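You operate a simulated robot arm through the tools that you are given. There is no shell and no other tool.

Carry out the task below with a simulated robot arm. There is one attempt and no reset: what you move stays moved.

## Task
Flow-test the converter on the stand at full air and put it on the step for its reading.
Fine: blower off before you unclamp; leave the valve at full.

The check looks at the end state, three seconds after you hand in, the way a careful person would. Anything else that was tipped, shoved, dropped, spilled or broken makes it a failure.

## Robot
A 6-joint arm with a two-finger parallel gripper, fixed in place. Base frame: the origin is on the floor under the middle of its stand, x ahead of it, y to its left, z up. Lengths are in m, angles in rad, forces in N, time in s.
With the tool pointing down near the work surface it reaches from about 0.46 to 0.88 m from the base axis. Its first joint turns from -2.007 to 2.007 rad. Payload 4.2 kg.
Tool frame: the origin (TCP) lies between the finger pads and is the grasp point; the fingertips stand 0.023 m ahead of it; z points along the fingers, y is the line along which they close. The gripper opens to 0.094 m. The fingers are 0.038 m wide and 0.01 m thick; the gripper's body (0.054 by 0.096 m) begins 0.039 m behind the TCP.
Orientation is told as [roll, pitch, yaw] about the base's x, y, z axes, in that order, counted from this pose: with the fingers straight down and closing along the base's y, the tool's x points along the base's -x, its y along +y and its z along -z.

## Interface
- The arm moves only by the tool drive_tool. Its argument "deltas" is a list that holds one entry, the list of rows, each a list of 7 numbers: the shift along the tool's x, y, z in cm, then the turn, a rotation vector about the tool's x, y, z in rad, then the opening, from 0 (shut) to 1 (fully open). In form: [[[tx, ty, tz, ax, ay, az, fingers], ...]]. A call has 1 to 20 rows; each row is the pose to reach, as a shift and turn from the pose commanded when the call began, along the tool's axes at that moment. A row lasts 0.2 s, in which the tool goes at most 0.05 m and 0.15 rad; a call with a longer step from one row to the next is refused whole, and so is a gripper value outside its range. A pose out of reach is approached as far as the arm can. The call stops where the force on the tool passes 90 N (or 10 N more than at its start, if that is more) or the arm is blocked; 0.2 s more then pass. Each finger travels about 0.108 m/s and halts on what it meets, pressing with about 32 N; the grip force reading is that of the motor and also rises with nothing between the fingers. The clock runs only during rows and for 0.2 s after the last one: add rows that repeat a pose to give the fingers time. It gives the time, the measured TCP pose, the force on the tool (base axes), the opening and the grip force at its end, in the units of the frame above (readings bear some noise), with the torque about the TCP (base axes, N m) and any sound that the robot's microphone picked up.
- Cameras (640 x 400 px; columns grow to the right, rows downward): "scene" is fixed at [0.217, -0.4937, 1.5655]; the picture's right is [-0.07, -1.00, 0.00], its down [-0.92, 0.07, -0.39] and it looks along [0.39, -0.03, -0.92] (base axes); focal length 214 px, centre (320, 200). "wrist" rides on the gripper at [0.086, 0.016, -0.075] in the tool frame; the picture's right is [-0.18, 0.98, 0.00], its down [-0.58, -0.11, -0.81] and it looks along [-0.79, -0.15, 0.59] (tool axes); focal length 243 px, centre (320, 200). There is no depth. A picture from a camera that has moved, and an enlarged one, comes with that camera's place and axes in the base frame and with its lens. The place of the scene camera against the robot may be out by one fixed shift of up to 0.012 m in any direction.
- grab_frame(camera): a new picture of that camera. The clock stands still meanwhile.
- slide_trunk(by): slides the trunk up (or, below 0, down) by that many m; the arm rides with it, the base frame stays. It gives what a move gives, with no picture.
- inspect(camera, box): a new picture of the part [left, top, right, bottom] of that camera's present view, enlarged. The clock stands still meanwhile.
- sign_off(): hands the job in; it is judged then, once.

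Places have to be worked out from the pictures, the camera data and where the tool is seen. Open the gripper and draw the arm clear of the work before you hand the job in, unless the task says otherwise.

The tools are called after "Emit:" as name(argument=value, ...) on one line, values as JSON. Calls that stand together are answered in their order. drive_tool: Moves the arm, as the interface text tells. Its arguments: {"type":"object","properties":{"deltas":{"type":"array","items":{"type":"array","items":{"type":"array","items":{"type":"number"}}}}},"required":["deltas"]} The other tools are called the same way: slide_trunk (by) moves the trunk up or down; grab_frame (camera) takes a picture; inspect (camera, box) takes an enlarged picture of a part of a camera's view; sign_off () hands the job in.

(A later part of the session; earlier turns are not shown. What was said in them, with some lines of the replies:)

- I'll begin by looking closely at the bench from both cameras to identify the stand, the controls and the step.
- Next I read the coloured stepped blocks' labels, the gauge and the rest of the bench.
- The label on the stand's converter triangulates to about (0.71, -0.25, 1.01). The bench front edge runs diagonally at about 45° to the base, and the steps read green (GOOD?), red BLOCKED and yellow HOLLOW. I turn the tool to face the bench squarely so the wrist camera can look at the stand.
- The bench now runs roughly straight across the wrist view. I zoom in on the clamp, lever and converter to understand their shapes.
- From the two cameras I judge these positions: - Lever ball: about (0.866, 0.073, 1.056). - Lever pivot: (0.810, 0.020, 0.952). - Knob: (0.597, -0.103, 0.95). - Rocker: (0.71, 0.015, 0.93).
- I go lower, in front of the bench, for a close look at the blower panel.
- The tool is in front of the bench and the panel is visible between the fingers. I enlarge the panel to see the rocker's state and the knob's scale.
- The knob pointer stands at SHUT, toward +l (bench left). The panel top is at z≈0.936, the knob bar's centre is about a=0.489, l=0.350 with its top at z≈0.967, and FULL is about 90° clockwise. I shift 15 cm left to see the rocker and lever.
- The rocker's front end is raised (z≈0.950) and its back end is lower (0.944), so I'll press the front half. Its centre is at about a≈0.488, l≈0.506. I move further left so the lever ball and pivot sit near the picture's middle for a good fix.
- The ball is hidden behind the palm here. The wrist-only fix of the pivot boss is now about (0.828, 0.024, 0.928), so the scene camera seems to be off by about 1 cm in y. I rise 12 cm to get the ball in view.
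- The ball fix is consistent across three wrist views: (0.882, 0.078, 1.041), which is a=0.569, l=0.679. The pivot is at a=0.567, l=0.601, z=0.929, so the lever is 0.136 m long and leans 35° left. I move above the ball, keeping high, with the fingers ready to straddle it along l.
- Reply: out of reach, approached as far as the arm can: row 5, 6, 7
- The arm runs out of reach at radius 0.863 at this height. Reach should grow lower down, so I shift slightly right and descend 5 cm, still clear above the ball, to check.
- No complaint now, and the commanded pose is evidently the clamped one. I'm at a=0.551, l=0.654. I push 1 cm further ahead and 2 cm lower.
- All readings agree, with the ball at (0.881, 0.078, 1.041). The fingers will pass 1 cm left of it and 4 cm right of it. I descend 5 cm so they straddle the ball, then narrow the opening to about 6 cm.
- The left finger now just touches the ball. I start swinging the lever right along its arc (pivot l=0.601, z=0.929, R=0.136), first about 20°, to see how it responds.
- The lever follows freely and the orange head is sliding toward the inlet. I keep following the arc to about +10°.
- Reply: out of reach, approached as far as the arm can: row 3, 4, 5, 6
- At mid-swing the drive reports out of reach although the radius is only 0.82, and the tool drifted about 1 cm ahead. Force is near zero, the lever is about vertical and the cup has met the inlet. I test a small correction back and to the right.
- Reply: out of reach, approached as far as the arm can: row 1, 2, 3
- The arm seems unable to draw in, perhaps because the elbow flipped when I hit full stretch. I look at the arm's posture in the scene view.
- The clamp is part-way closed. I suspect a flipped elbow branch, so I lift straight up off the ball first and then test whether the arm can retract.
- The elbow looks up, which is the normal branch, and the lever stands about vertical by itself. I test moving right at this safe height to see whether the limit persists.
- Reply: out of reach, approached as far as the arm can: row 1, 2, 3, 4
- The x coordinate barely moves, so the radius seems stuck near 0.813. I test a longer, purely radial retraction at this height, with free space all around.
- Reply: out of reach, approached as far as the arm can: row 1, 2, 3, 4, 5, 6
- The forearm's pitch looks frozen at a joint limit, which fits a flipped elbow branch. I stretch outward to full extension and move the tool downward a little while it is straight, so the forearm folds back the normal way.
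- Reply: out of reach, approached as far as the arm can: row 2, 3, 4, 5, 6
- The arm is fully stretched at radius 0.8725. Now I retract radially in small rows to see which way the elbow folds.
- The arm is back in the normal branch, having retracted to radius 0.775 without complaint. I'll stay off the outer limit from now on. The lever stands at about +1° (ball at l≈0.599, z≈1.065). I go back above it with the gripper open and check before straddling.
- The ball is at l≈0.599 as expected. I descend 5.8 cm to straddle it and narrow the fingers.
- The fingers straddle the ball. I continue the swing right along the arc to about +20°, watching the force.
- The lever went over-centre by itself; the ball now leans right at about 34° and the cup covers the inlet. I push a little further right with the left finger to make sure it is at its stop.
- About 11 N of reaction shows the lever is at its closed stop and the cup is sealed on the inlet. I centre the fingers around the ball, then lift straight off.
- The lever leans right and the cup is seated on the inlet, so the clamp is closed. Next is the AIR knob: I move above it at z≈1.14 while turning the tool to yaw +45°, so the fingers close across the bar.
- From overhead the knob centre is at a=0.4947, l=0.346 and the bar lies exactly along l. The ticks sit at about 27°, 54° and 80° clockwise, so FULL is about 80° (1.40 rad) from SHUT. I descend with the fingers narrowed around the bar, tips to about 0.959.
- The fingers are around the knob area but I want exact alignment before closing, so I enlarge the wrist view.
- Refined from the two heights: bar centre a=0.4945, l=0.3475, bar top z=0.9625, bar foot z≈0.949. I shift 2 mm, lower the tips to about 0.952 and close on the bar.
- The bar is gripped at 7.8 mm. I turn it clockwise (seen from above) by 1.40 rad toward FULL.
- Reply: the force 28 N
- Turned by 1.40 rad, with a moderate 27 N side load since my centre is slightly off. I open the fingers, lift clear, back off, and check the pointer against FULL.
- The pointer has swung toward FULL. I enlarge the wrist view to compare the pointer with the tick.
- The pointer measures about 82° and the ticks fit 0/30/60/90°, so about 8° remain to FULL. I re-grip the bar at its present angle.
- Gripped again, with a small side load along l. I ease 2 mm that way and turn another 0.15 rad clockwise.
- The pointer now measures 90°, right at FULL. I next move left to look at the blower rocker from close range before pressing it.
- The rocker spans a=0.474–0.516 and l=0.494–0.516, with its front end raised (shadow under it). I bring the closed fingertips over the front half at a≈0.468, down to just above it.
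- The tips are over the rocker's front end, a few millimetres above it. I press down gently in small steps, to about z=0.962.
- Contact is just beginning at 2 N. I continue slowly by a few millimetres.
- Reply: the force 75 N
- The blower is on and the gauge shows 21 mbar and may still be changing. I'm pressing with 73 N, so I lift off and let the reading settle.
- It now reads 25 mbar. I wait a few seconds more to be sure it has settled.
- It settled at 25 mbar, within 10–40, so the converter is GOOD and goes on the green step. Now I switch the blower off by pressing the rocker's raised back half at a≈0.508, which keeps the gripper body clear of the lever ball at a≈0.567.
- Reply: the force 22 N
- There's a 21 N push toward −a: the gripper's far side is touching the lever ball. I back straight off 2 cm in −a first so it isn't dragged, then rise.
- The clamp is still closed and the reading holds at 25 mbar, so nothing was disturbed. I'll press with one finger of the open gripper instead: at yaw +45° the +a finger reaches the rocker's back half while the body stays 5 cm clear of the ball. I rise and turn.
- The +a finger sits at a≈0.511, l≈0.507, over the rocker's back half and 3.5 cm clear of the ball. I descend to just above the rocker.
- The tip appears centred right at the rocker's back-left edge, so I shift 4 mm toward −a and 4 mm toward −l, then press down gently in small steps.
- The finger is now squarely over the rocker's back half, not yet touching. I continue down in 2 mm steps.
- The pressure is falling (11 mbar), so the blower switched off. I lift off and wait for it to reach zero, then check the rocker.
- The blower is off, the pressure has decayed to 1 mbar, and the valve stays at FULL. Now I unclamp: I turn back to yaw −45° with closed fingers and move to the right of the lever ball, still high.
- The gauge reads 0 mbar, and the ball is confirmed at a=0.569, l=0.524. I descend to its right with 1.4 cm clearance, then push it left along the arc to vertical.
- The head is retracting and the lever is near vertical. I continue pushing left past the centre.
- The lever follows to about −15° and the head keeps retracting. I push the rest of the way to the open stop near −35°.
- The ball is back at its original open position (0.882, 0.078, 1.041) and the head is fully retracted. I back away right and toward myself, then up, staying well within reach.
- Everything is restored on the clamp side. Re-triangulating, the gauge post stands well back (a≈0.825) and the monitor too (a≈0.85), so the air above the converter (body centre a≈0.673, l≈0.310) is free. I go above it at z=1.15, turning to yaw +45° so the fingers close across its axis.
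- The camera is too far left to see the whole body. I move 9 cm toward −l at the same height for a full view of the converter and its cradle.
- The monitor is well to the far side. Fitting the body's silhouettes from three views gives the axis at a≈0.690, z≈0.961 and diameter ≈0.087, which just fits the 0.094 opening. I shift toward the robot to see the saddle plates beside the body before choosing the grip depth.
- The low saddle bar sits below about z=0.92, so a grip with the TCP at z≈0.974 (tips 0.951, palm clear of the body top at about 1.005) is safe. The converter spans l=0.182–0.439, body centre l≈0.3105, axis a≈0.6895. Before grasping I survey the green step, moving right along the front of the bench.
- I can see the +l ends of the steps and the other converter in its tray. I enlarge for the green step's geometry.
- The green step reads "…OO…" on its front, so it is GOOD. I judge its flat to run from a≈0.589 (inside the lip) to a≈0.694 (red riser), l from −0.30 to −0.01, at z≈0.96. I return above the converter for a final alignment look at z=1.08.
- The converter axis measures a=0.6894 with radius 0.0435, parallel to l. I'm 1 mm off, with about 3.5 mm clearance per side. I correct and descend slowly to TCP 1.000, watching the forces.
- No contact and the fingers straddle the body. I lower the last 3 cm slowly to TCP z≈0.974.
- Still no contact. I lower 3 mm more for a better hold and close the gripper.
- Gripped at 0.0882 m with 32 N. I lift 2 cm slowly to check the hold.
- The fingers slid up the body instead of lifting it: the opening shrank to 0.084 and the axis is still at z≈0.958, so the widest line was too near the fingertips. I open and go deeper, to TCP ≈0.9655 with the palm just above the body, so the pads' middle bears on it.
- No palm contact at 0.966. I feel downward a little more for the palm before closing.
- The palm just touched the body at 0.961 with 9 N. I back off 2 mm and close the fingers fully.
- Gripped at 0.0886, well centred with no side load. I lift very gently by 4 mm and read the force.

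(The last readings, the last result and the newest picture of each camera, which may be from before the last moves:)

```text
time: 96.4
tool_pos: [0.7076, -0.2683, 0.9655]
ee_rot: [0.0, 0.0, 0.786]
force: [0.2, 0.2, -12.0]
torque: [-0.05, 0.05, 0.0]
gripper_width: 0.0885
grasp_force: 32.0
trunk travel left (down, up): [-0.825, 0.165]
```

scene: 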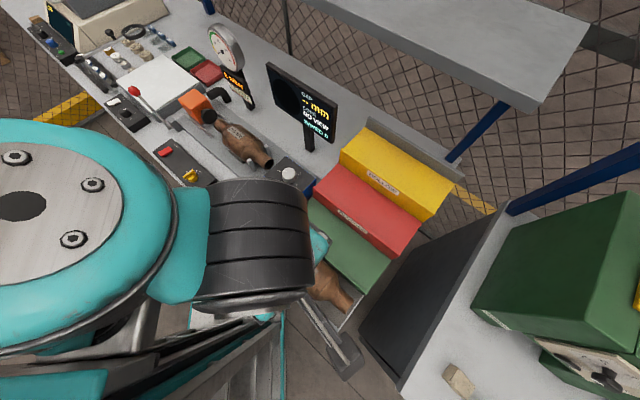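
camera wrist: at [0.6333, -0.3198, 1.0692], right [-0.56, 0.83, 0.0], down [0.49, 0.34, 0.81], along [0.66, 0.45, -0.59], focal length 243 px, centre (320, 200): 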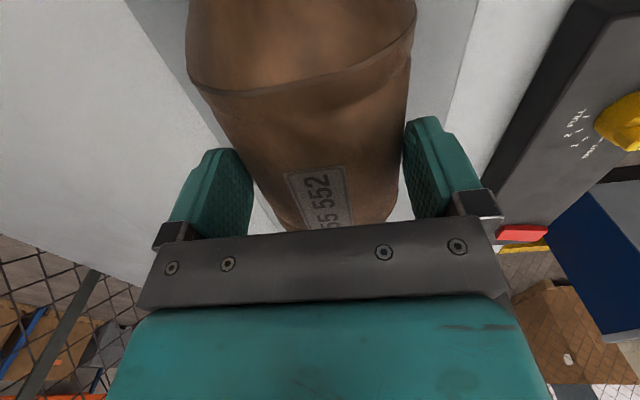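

The tool now carries 12 N with almost no torque, so the grip is balanced. I lift another 1.5 cm slowly and check the opening and force.

Emit:
drive_tool(deltas=[[[0, 0, -0.2, 0, 0, 0, 0], [0, 0, -0.4, 0, 0, 0, 0], [0, 0, -0.7, 0, 0, 0, 0], [0, 0, -1.1, 0, 0, 0, 0], [0, 0, -1.5, 0, 0, 0, 0], [0, 0, -1.5, 0, 0, 0, 0]]])

Emit:
grab_frame(camera="wrist")

Emit:
inspect(camera="scene", box=[190, 80, 318, 180])

```text
time: 97.8
tool_pos: [0.7066, -0.2689, 0.9806]
ee_rot: [-0.001, 0.001, 0.784]
force: [0.1, -0.9, -12.6]
torque: [-0.04, 0.04, -0.04]
gripper_width: 0.0885
grasp_force: 32.4
trunk travel left (down, up): [-0.825, 0.165]
```

```text
taken
camera wrist: at [0.6339, -0.32, 1.0559], right [-0.56, 0.83, 0.0], down [0.49, 0.34, 0.81], along [0.66, 0.45, -0.59], focal length 243 px, centre (320, 200)
```

wrist: 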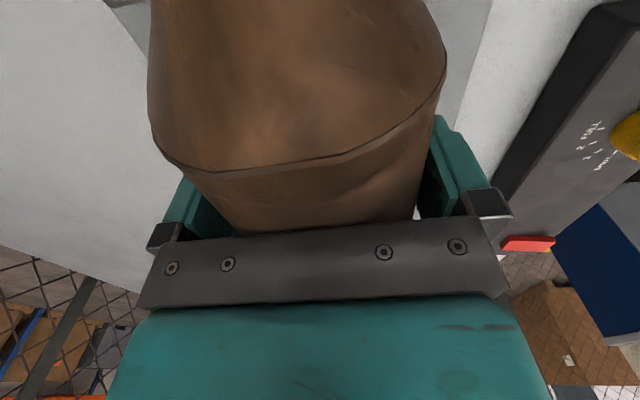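

```text
4.00 times, centred on (254, 130) of scene
camera zoom: at [0.217, -0.4937, 1.5655], right [-0.07, -1.0, 0.0], down [-0.92, 0.07, -0.39], along [0.39, -0.03, -0.92], focal length 858 px, centre (584, 480)
```

zoom: 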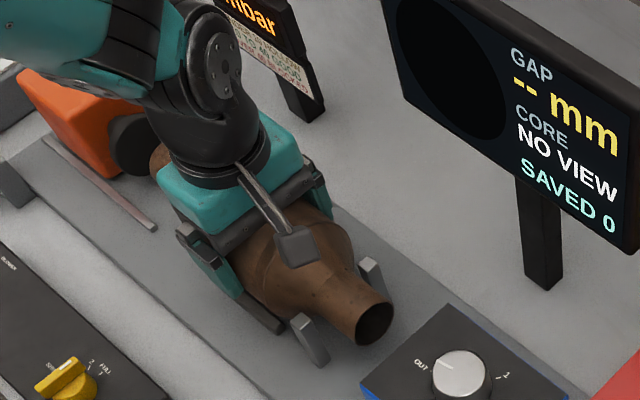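

The converter is off its cradle: 12.5 N carried, opening steady at 0.0885. I lift it straight up to TCP z≈1.13 at a moderate pace.

Emit:
drive_tool(deltas=[[[0, 0, -0.8, 0, 0, 0, 0], [0, 0, -2, 0, 0, 0, 0], [0, 0, -3.5, 0, 0, 0, 0], [0, 0, -5.5, 0, 0, 0, 0], [0, 0, -7.5, 0, 0, 0, 0], [0, 0, -9.5, 0, 0, 0, 0], [0, 0, -11.5, 0, 0, 0, 0], [0, 0, -13.5, 0, 0, 0, 0], [0, 0, -15, 0, 0, 0, 0], [0, 0, -15.5, 0, 0, 0, 0], [0, 0, -15.5, 0, 0, 0, 0]]])

Emit:
grab_frame(camera="scene")

```text
time: 100.2
tool_pos: [0.7071, -0.268, 1.1356]
ee_rot: [-0.001, 0.001, 0.787]
force: [-0.1, 0.2, -10.9]
torque: [-0.06, 0.1, -0.01]
gripper_width: 0.0886
grasp_force: 31.8
trunk travel left (down, up): [-0.825, 0.165]
```

```text
taken
```

scene: 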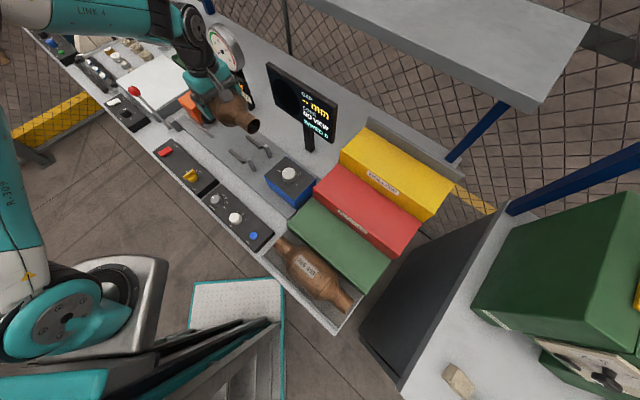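

The converter is held steadily clear of the stand. I carry it right along the bench at this height toward the green step (target a=0.633, l=−0.155), accelerating gently.

Emit:
drive_tool(deltas=[[[0.7, 0.2, -0.5, 0, 0, 0, 0], [2, 0.5, -1, 0, 0, 0, 0], [4, 0.9, -1.5, 0, 0, 0, 0], [6.5, 1.4, -1.5, 0, 0, 0, 0], [9.5, 1.9, -1.5, 0, 0, 0, 0], [12.5, 2.4, -1.5, 0, 0, 0, 0], [15.5, 2.9, -1.5, 0, 0, 0, 0], [18.5, 3.4, -1.5, 0, 0, 0, 0], [21.5, 3.9, -1.5, 0, 0, 0, 0], [24.5, 4.3, -1.5, 0, 0, 0, 0], [27.5, 4.7, -1.5, 0, 0, 0, 0], [30.5, 5.0, -1.5, 0, 0, 0, 0], [33.5, 5.3, -1.5, 0, 0, 0, 0], [36.5, 5.5, -1.5, 0, 0, 0, 0], [39.5, 5.65, -1.5, 0, 0, 0, 0], [42, 5.65, -1.5, 0, 0, 0, 0], [44.3, 5.65, -1.5, 0, 0, 0, 0], [45.8, 5.65, -1.5, 0, 0, 0, 0], [46.5, 5.65, -1.5, 0, 0, 0, 0], [46.5, 5.65, -1.5, 0, 0, 0, 0]]])

Emit:
grab_frame(camera="scene")

Emit:
grab_frame(camera="wrist")

```text
time: 104.4
tool_pos: [0.3389, -0.5571, 1.1522]
ee_rot: [-0.001, 0.001, 0.785]
force: [0.4, -0.1, -11.0]
torque: [-0.05, 0.01, 0.04]
gripper_width: 0.0883
grasp_force: 32.1
trunk travel left (down, up): [-0.825, 0.165]
```

```text
taken
```

scene: 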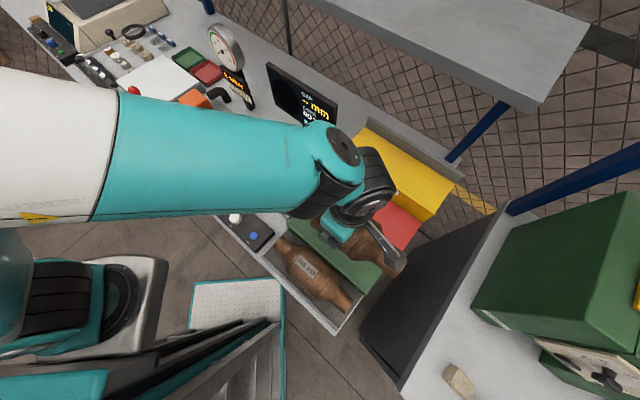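

```text
taken
camera wrist: at [0.2654, -0.609, 1.2265], right [-0.57, 0.82, 0.0], down [0.49, 0.34, 0.81], along [0.66, 0.46, -0.59], focal length 243 px, centre (320, 200)
```

wrist: 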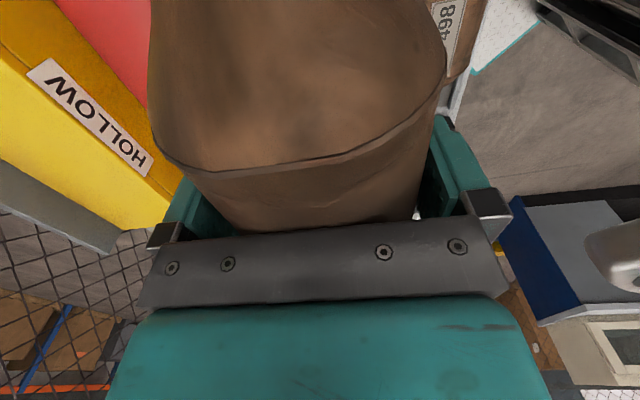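

The converter hovers over the green step at a=0.634, l=−0.154. I enlarge the scene view to check alignment with the step ends.

Emit:
inspect(camera="scene", box=[270, 190, 430, 330])

Emit:
inspect(camera="wrist", box=[40, 0, 480, 200])

```text
2.86 times, centred on (350, 260) of scene
camera zoom: at [0.217, -0.4937, 1.5655], right [-0.07, -1.0, 0.0], down [-0.92, 0.07, -0.39], along [0.39, -0.03, -0.92], focal length 613 px, centre (234, 29)
```

zoom: 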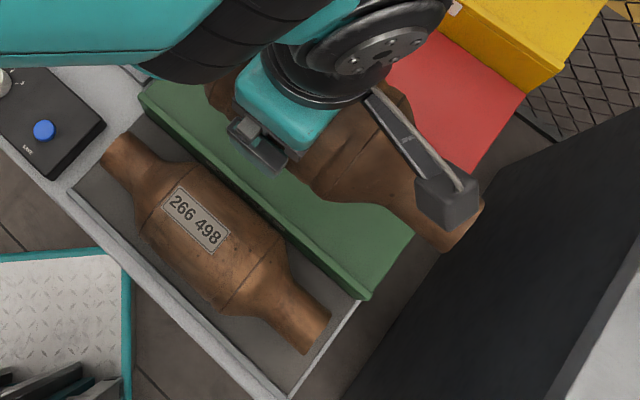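

```text
1.45 times, centred on (260, 100) of wrist
camera zoom: at [0.2654, -0.609, 1.2265], right [-0.57, 0.82, 0.0], down [0.49, 0.34, 0.81], along [0.66, 0.46, -0.59], focal length 353 px, centre (407, 346)
```

zoom: 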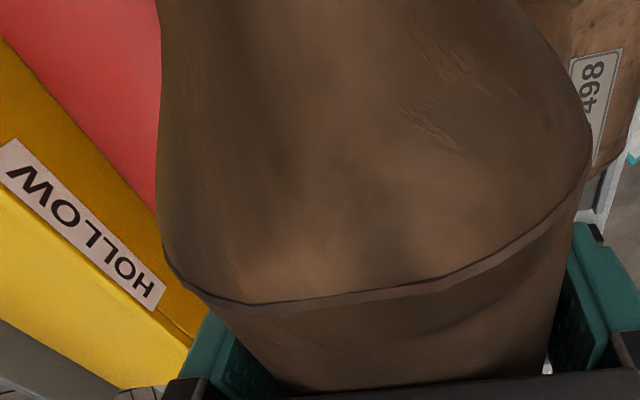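

Projecting down, both converter ends will sit about 15 mm inside the step's ends. I shift 4.5 mm toward the front so the far finger and its bracket clear the red riser, then lower to TCP z≈1.03.

Emit:
drive_tool(deltas=[[[0, 0.45, 0.5, 0, 0, 0, 0], [0, 0.45, 2, 0, 0, 0, 0], [0, 0.45, 4.5, 0, 0, 0, 0], [0, 0.45, 7, 0, 0, 0, 0], [0, 0.45, 9.5, 0, 0, 0, 0], [0, 0.45, 11.2, 0, 0, 0, 0], [0, 0.45, 12.2, 0, 0, 0, 0], [0, 0.45, 12.2, 0, 0, 0, 0]]])

Emit:
grab_frame(camera="wrist")

Emit:
inspect(camera="scene", box=[270, 190, 430, 330])

```text
time: 106.2
tool_pos: [0.3356, -0.5535, 1.03]
ee_rot: [0.0, 0.001, 0.786]
force: [-0.7, -0.8, -11.7]
torque: [-0.02, 0.04, 0.0]
gripper_width: 0.0886
grasp_force: 31.8
trunk travel left (down, up): [-0.825, 0.165]
```

```text
taken
camera wrist: at [0.2624, -0.6061, 1.1046], right [-0.57, 0.82, 0.0], down [0.49, 0.34, 0.81], along [0.66, 0.46, -0.59], focal length 243 px, centre (320, 200)
```

wrist: 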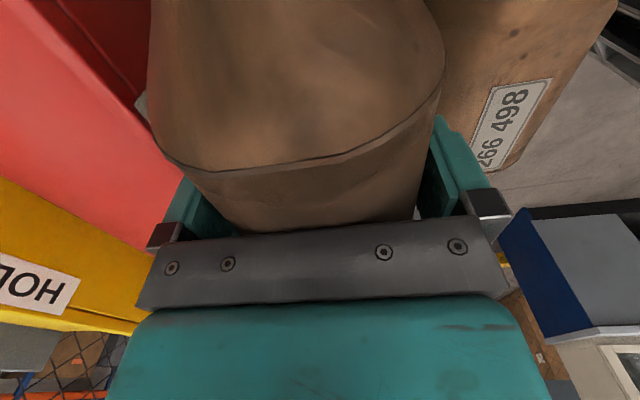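

```text
2.86 times, centred on (350, 260) of scene
camera zoom: at [0.217, -0.4937, 1.5655], right [-0.07, -1.0, 0.0], down [-0.92, 0.07, -0.39], along [0.39, -0.03, -0.92], focal length 613 px, centre (234, 29)
```

zoom: 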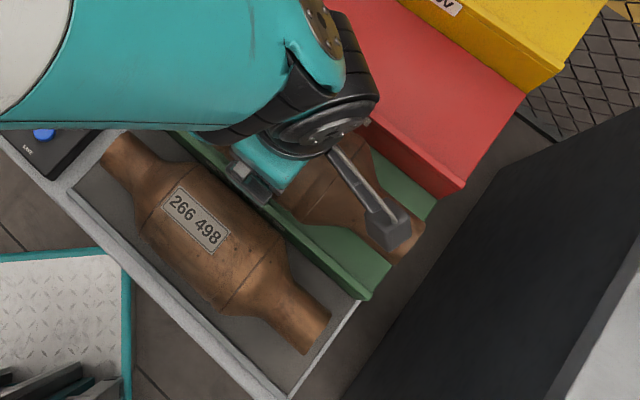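

No contact yet, only the weight shows. I check the clearance between the far finger and the red riser.

Emit:
inspect(camera="wrist", box=[80, 60, 272, 260])

Emit:
inspect(camera="scene", box=[300, 210, 396, 290])

```text
2.00 times, centred on (176, 160) of wrist
camera zoom: at [0.2624, -0.6061, 1.1046], right [-0.57, 0.82, 0.0], down [0.49, 0.34, 0.81], along [0.66, 0.46, -0.59], focal length 485 px, centre (608, 280)
```

zoom: 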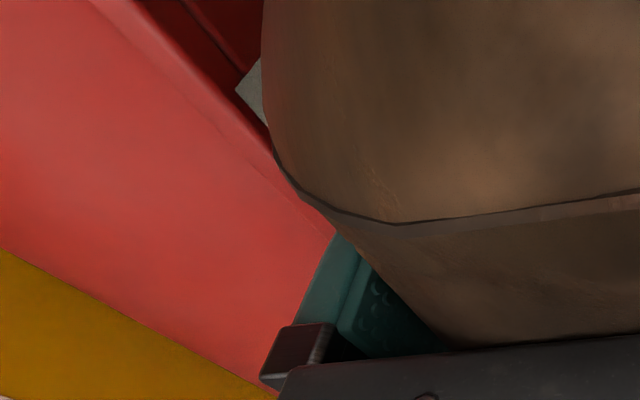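

```text
5.00 times, centred on (348, 250) of scene
camera zoom: at [0.217, -0.4937, 1.5655], right [-0.07, -1.0, 0.0], down [-0.92, 0.07, -0.39], along [0.39, -0.03, -0.92], focal length 1072 px, centre (180, -50)
```

zoom: 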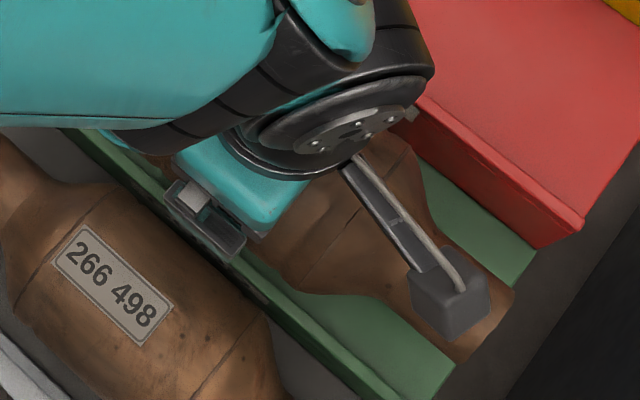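

The red riser's top edge comes out at a≈0.697, z≈1.019, so the finger (outer face at about 0.683) has over 1 cm clearance. I lower in small steps toward contact at about TCP 1.008.

Emit:
drive_tool(deltas=[[[0, 0, 0.5, 0, 0, 0, 0], [0, 0, 1.0, 0, 0, 0, 0], [0, 0, 1.4, 0, 0, 0, 0], [0, 0, 1.8, 0, 0, 0, 0], [0, 0, 1.8, 0, 0, 0, 0]]])

```text
time: 107.4
tool_pos: [0.3358, -0.5546, 1.0117]
ee_rot: [0.001, 0.003, 0.785]
force: [-0.1, 0.9, -11.5]
torque: [-0.05, 0.02, -0.03]
gripper_width: 0.0885
grasp_force: 31.1
trunk travel left (down, up): [-0.825, 0.165]
```

Still carrying the full weight at 1.012. I go on in 2 mm steps until the load starts transferring.

Emit:
drive_tool(deltas=[[[0, 0, 0.2, 0, 0, 0, 0], [0, 0, 0.4, 0, 0, 0, 0], [0, 0, 0.4, 0, 0, 0, 0]]])

```text
time: 108.2
tool_pos: [0.3348, -0.5542, 1.0088]
ee_rot: [0.0, 0.002, 0.785]
force: [-0.2, 0.1, -12.0]
torque: [-0.03, 0.05, -0.01]
gripper_width: 0.0884
grasp_force: 32.3
trunk travel left (down, up): [-0.825, 0.165]
```

The load is still fully carried at 1.009. I continue down 4 mm more in small steps.

Emit:
drive_tool(deltas=[[[0, 0, 0.2, 0, 0, 0, 0], [0, 0, 0.4, 0, 0, 0, 0], [0, 0, 0.4, 0, 0, 0, 0]]])

```text
time: 109.0
tool_pos: [0.3351, -0.5535, 1.0044]
ee_rot: [-0.001, 0.0, 0.785]
force: [0.3, -0.5, -12.0]
torque: [-0.04, 0.05, 0.01]
gripper_width: 0.0884
grasp_force: 31.4
trunk travel left (down, up): [-0.825, 0.165]
```

The surface is a bit lower than I estimated. Before going further I check the near finger's clearance to the other converter.

Emit:
inspect(camera="wrist", box=[380, 60, 572, 260])

Emit:
inspect(camera="scene", box=[300, 210, 380, 290])

Emit:
inspect(camera="wrist", box=[80, 60, 272, 260])

```text
2.00 times, centred on (476, 160) of wrist
camera zoom: at [0.2618, -0.6063, 1.0785], right [-0.56, 0.83, 0.0], down [0.49, 0.34, 0.81], along [0.66, 0.45, -0.59], focal length 485 px, centre (8, 280)
```

zoom: 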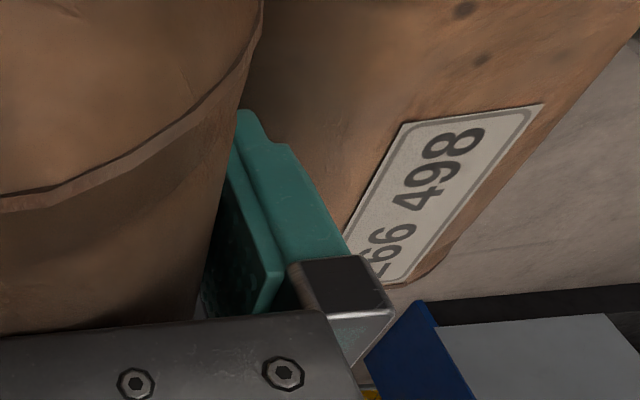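

```text
5.00 times, centred on (340, 250) of scene
camera zoom: at [0.217, -0.4937, 1.5655], right [-0.07, -1.0, 0.0], down [-0.92, 0.07, -0.39], along [0.39, -0.03, -0.92], focal length 1072 px, centre (220, -50)
```

zoom: 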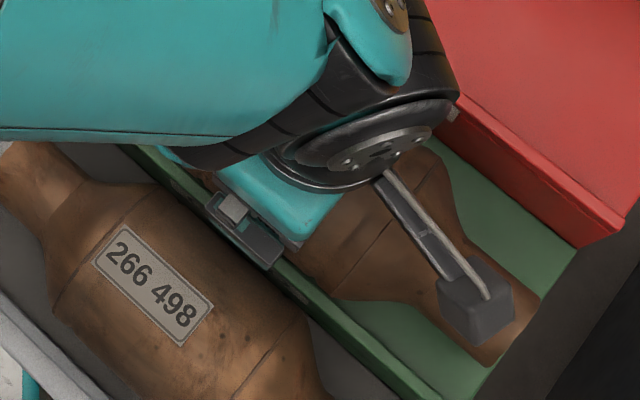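

```text
2.00 times, centred on (176, 160) of wrist
camera zoom: at [0.2618, -0.6063, 1.0785], right [-0.56, 0.83, 0.0], down [0.49, 0.34, 0.81], along [0.66, 0.45, -0.59], focal length 485 px, centre (608, 280)
```

zoom: 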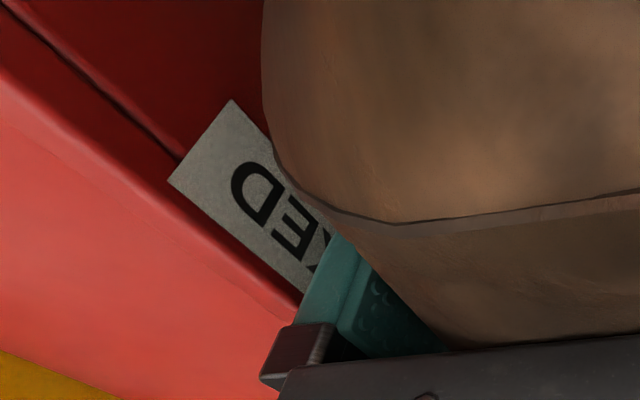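

The bracket's underside stays about 2–3 mm above and clear of the red edge, and the near finger clears the other converter by a few millimetres. I continue down in 2 mm steps, feeling for contact.

Emit:
drive_tool(deltas=[[[0, 0, 0.1, 0, 0, 0, 0], [0, 0, 0.2, 0, 0, 0, 0], [0, 0, 0.2, 0, 0, 0, 0]]])

```text
time: 109.8
tool_pos: [0.3351, -0.5532, 1.0022]
ee_rot: [-0.001, -0.001, 0.785]
force: [0.3, 0.4, -11.6]
torque: [-0.03, 0.03, 0.02]
gripper_width: 0.0886
grasp_force: 32.1
trunk travel left (down, up): [-0.825, 0.165]
```

Still the full weight at 1.002. Another 2–3 mm down.

Emit:
drive_tool(deltas=[[[0, 0, 0.1, 0, 0, 0, 0], [0, 0, 0.2, 0, 0, 0, 0], [0, 0, 0.3, 0, 0, 0, 0], [0, 0, 0.3, 0, 0, 0, 0]]])

```text
time: 110.8
tool_pos: [0.3362, -0.555, 1.0018]
ee_rot: [-0.005, 0.003, 0.786]
force: [-0.4, 4.3, 27.3]
torque: [0.42, 0.06, -0.02]
gripper_width: 0.0884
grasp_force: 32.2
trunk travel left (down, up): [-0.825, 0.165]
```

Contact at TCP 1.002: 39 N of step reaction almost centred under the tool (low torque), so the body rests on the green surface at about z=0.954. I relieve the press by 2 mm and open the fingers slightly.

Emit:
drive_tool(deltas=[[[0, 0, -0.2, 0, 0, 0, 0], [0, 0, -0.25, 0, 0, 0, 0], [0, 0, -0.25, 0, 0, 0, 0]]])

```text
time: 111.6
tool_pos: [0.3344, -0.5554, 1.001]
ee_rot: [-0.002, 0.002, 0.785]
force: [1.7, -4.6, 7.4]
torque: [-1.01, 0.28, 0.11]
gripper_width: 0.0886
grasp_force: 32.2
trunk travel left (down, up): [-0.825, 0.165]
```

Nearly unloaded now. I open gently in stages so the converter settles on the step.

Emit:
drive_tool(deltas=[[[0, 0, 0, 0, 0, 0, 0.95], [0, 0, 0, 0, 0, 0, 0.95], [0, 0, 0, 0, 0, 0, 0.96], [0, 0, 0, 0, 0, 0, 0.97], [0, 0, 0, 0, 0, 0, 0.97]]])

Emit:
grab_frame(camera="wrist")

Emit:
inspect(camera="scene", box=[300, 210, 396, 290])

```text
time: 112.8
tool_pos: [0.3355, -0.5547, 1.0013]
ee_rot: [0.001, 0.002, 0.784]
force: [-0.9, -0.9, 2.1]
torque: [0.08, -0.1, -0.01]
gripper_width: 0.091
grasp_force: 0.0
trunk travel left (down, up): [-0.825, 0.165]
```

```text
taken
camera wrist: at [0.2618, -0.6056, 1.0759], right [-0.57, 0.82, 0.0], down [0.49, 0.33, 0.81], along [0.66, 0.46, -0.59], focal length 243 px, centre (320, 200)
```

wrist: 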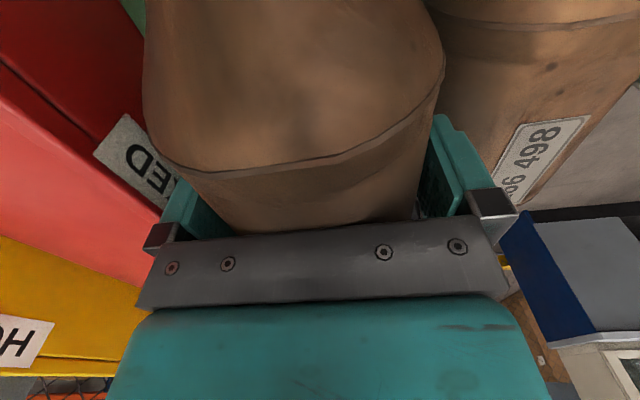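

```text
5.00 times, centred on (348, 250) of scene
camera zoom: at [0.217, -0.4937, 1.5655], right [-0.07, -1.0, 0.0], down [-0.92, 0.07, -0.39], along [0.39, -0.03, -0.92], focal length 1072 px, centre (180, -50)
```

zoom: 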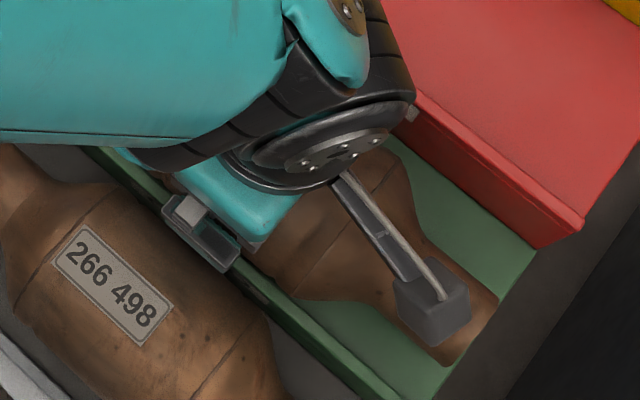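

Released: opening 0.091, no grip force, and the converter sits on the green surface. I rise slowly and straight.

Emit:
drive_tool(deltas=[[[0, 0, -0.4, 0, 0, 0, 0.98], [0, 0, -1.0, 0, 0, 0, 0.98], [0, 0, -1.8, 0, 0, 0, 0.98], [0, 0, -2.8, 0, 0, 0, 0.98], [0, 0, -2.8, 0, 0, 0, 0.98]]])

Emit:
grab_frame(camera="wrist")

Emit:
inspect(camera="scene", box=[300, 210, 396, 290])

```text
time: 114.0
tool_pos: [0.3354, -0.5539, 1.0294]
ee_rot: [0.0, 0.002, 0.786]
force: [-0.3, -0.4, 0.7]
torque: [0.01, -0.02, -0.02]
gripper_width: 0.0922
grasp_force: 0.0
trunk travel left (down, up): [-0.825, 0.165]
```

```text
taken
camera wrist: at [0.262, -0.6053, 1.1041], right [-0.57, 0.82, 0.0], down [0.49, 0.34, 0.81], along [0.66, 0.46, -0.59], focal length 243 px, centre (320, 200)
```

wrist: 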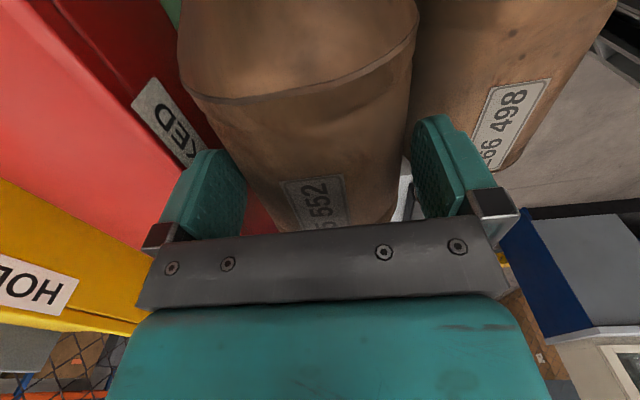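

```text
5.00 times, centred on (348, 250) of scene
camera zoom: at [0.217, -0.4937, 1.5655], right [-0.07, -1.0, 0.0], down [-0.92, 0.07, -0.39], along [0.39, -0.03, -0.92], focal length 1072 px, centre (180, -50)
```

zoom: 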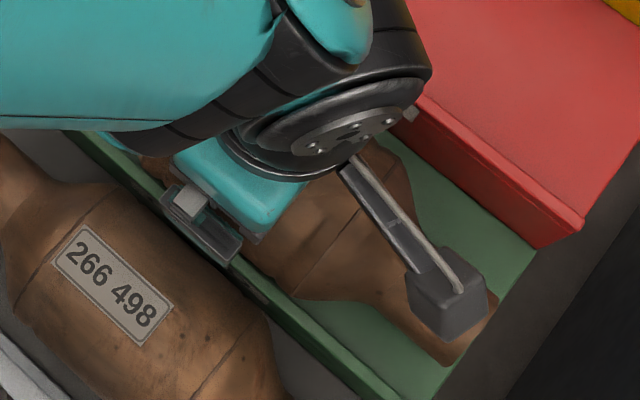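

The converter stays put on the step while the gripper rises freely. I continue up and then draw the arm back away from the bench.

Emit:
drive_tool(deltas=[[[0, 0, -1.5, 0, 0, 0, 0.98], [0, 0, -4, 0, 0, 0, 1], [0, 0, -8, 0, 0, 0, 1], [0, 0, -12, 0, 0, 0, 1], [0, 0, -16, 0, 0, 0, 1], [0, 0, -20, 0, 0, 0, 1], [-3, 2, -22, 0, 0, 0, 1], [-7, 4, -22, 0, 0, 0, 1], [-11, 6, -22, 0, 0, 0, 1], [-15, 8, -22, 0, 0, 0, 1], [-19, 10, -22, 0, 0, 0, 1], [-23, 12, -22, 0, 0, 0, 1], [-27, 14, -22, 0, 0, 0, 1], [-31, 15, -22, 0, 0, 0, 1], [-35, 15, -22, 0, 0, 0, 1], [-39, 15, -22, 0, 0, 0, 1], [-43, 15, -22, 0, 0, 0, 1], [-47, 15, -22, 0, 0, 0, 1], [-50, 15, -22, 0, 0, 0, 1], [-50, 15, -22, 0, 0, 0, 1]]])

Emit:
grab_frame(camera="scene")

Emit:
grab_frame(camera="wrist")

```text
time: 118.2
tool_pos: [0.5835, -0.0935, 1.2494]
ee_rot: [0.0, 0.002, 0.784]
force: [-0.5, -0.3, -0.7]
torque: [0.02, -0.03, 0.04]
gripper_width: 0.094
grasp_force: 0.0
trunk travel left (down, up): [-0.825, 0.165]
```

```text
taken
```

scene: 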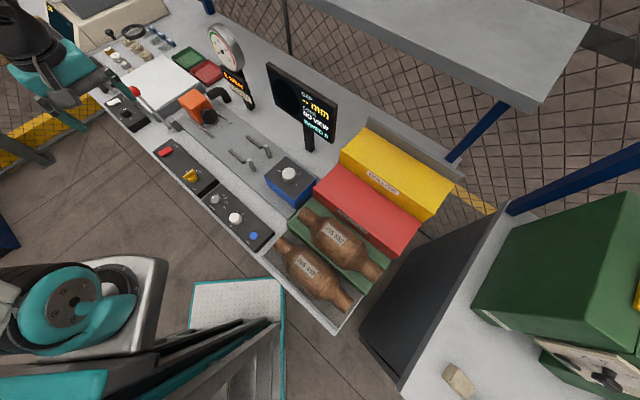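

```text
taken
camera wrist: at [0.5109, -0.1456, 1.3235], right [-0.56, 0.83, 0.0], down [0.49, 0.34, 0.81], along [0.66, 0.45, -0.59], focal length 243 px, centre (320, 200)
```

wrist: 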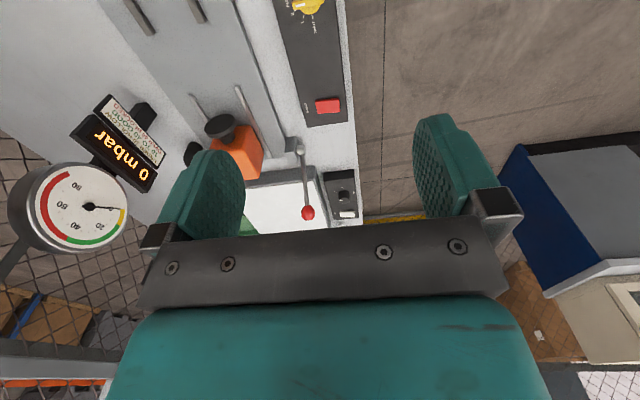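

Now I inspect the end state closely: the converter on the green step, the knob and rocker, the clamp, and the gauge.

Emit:
inspect(camera="scene", box=[270, 190, 430, 330])

Emit:
inspect(camera="scene", box=[133, 130, 229, 190])

Emit:
inspect(camera="scene", box=[100, 20, 292, 140])

Emit:
inspect(camera="wrist", box=[60, 80, 188, 180])

```text
2.86 times, centred on (350, 260) of scene
camera zoom: at [0.217, -0.4937, 1.5655], right [-0.07, -1.0, 0.0], down [-0.92, 0.07, -0.39], along [0.39, -0.03, -0.92], focal length 613 px, centre (234, 29)
```

zoom: 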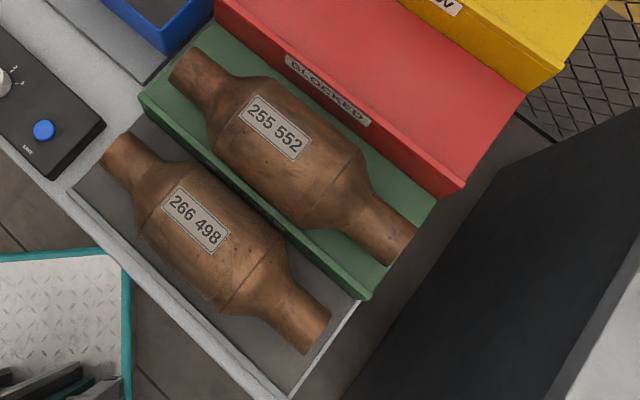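

```text
6.67 times, centred on (181, 160) of scene
camera zoom: at [0.217, -0.4937, 1.5655], right [-0.07, -1.0, 0.0], down [-0.92, 0.07, -0.39], along [0.39, -0.03, -0.92], focal length 1430 px, centre (1247, 467)
```

zoom: 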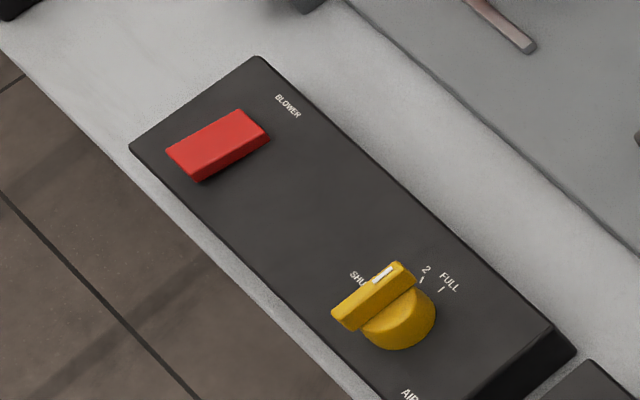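

```text
3.33 times, centred on (196, 80) of scene
camera zoom: at [0.217, -0.4937, 1.5655], right [-0.07, -1.0, 0.0], down [-0.92, 0.07, -0.39], along [0.39, -0.03, -0.92], focal length 715 px, centre (733, 600)
```

zoom: 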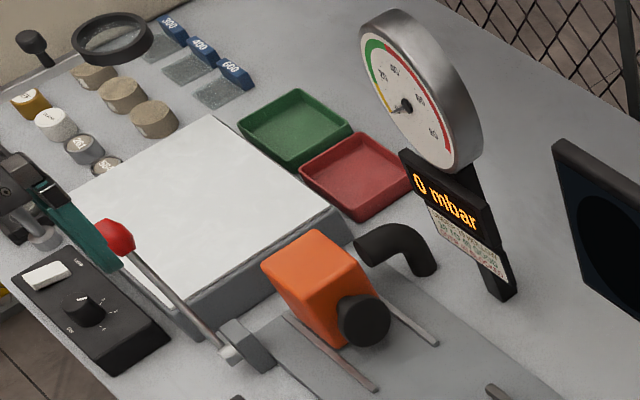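

```text
4.00 times, centred on (124, 130) of wrist
camera zoom: at [0.5109, -0.1456, 1.3235], right [-0.56, 0.83, 0.0], down [0.49, 0.34, 0.81], along [0.66, 0.45, -0.59], focal length 970 px, centre (1104, 480)
```

zoom: 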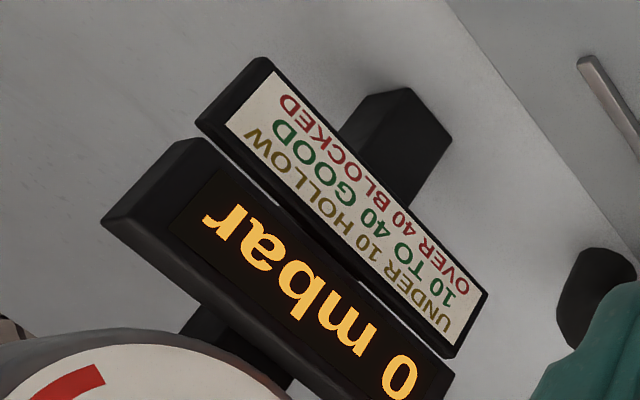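

The end state is as wanted:
- Converter 255 552 lies on the green GOOD step inside the lip.
- The blower rocker is off, the valve is at FULL and the clamp is open.
- The gauge reads 0, and nothing else has moved.

I draw the open gripper further back and up, clear of the bench.

Emit:
drive_tool(deltas=[[[0, 2.5, -2, 0, 0, 0, 1], [0, 5, -4, 0, 0, 0, 1], [0, 7.5, -6, 0, 0, 0, 1], [0, 9, -8, 0, 0, 0, 1], [0, 9, -10, 0, 0, 0, 1], [0, 9, -10, 0, 0, 0, 1]]])

Emit:
grab_frame(camera="scene")

```text
time: 119.6
tool_pos: [0.5183, -0.0304, 1.3492]
ee_rot: [0.001, 0.002, 0.786]
force: [1.2, 0.3, 0.6]
torque: [0.0, 0.01, 0.03]
gripper_width: 0.094
grasp_force: 0.1
trunk travel left (down, up): [-0.825, 0.165]
```

```text
taken
```

scene: 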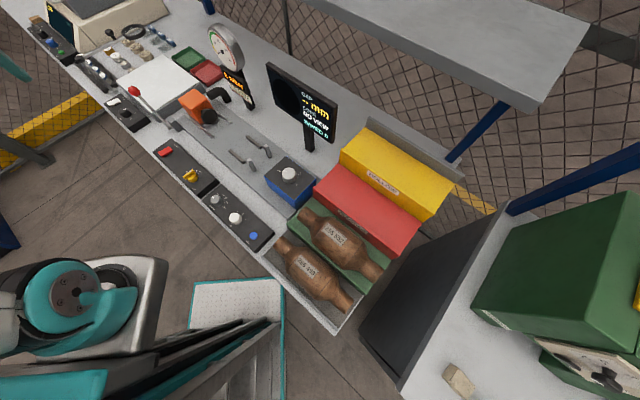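

The arm is clear with the gripper open, and the converter rests on the GOOD step for its 25 mbar reading. I hand the job in.

Emit:
sign_off()

```text
The job is handed in.
```

The converter (255 552) read 25 mbar at full air. That falls in the 10–40 GOOD band, so it's now on the green GOOD step, and I've handed the job in.

- **Reading:** the gauge held steady at 25 mbar for several seconds with the clamp closed and the valve at FULL.
- **Order:** the blower went off first and the gauge was back to 0 before I opened the clamp. The valve is still at FULL.
- **End state:** the converter lies inside the step's lip. The clamp is open, the gripper is open, and the arm is clear of the bench. In the last pictures nothing else had moved.

- **Contact with the clamp lever:** while I was lining up to switch the blower off, the gripper pressed against the lever's ball with about 21 N. I backed off. The clamp stayed closed and the reading didn't change.
- **First grip slipped:** my first try at lifting the converter slid up its body without moving it. I gripped lower and it lifted cleanly.
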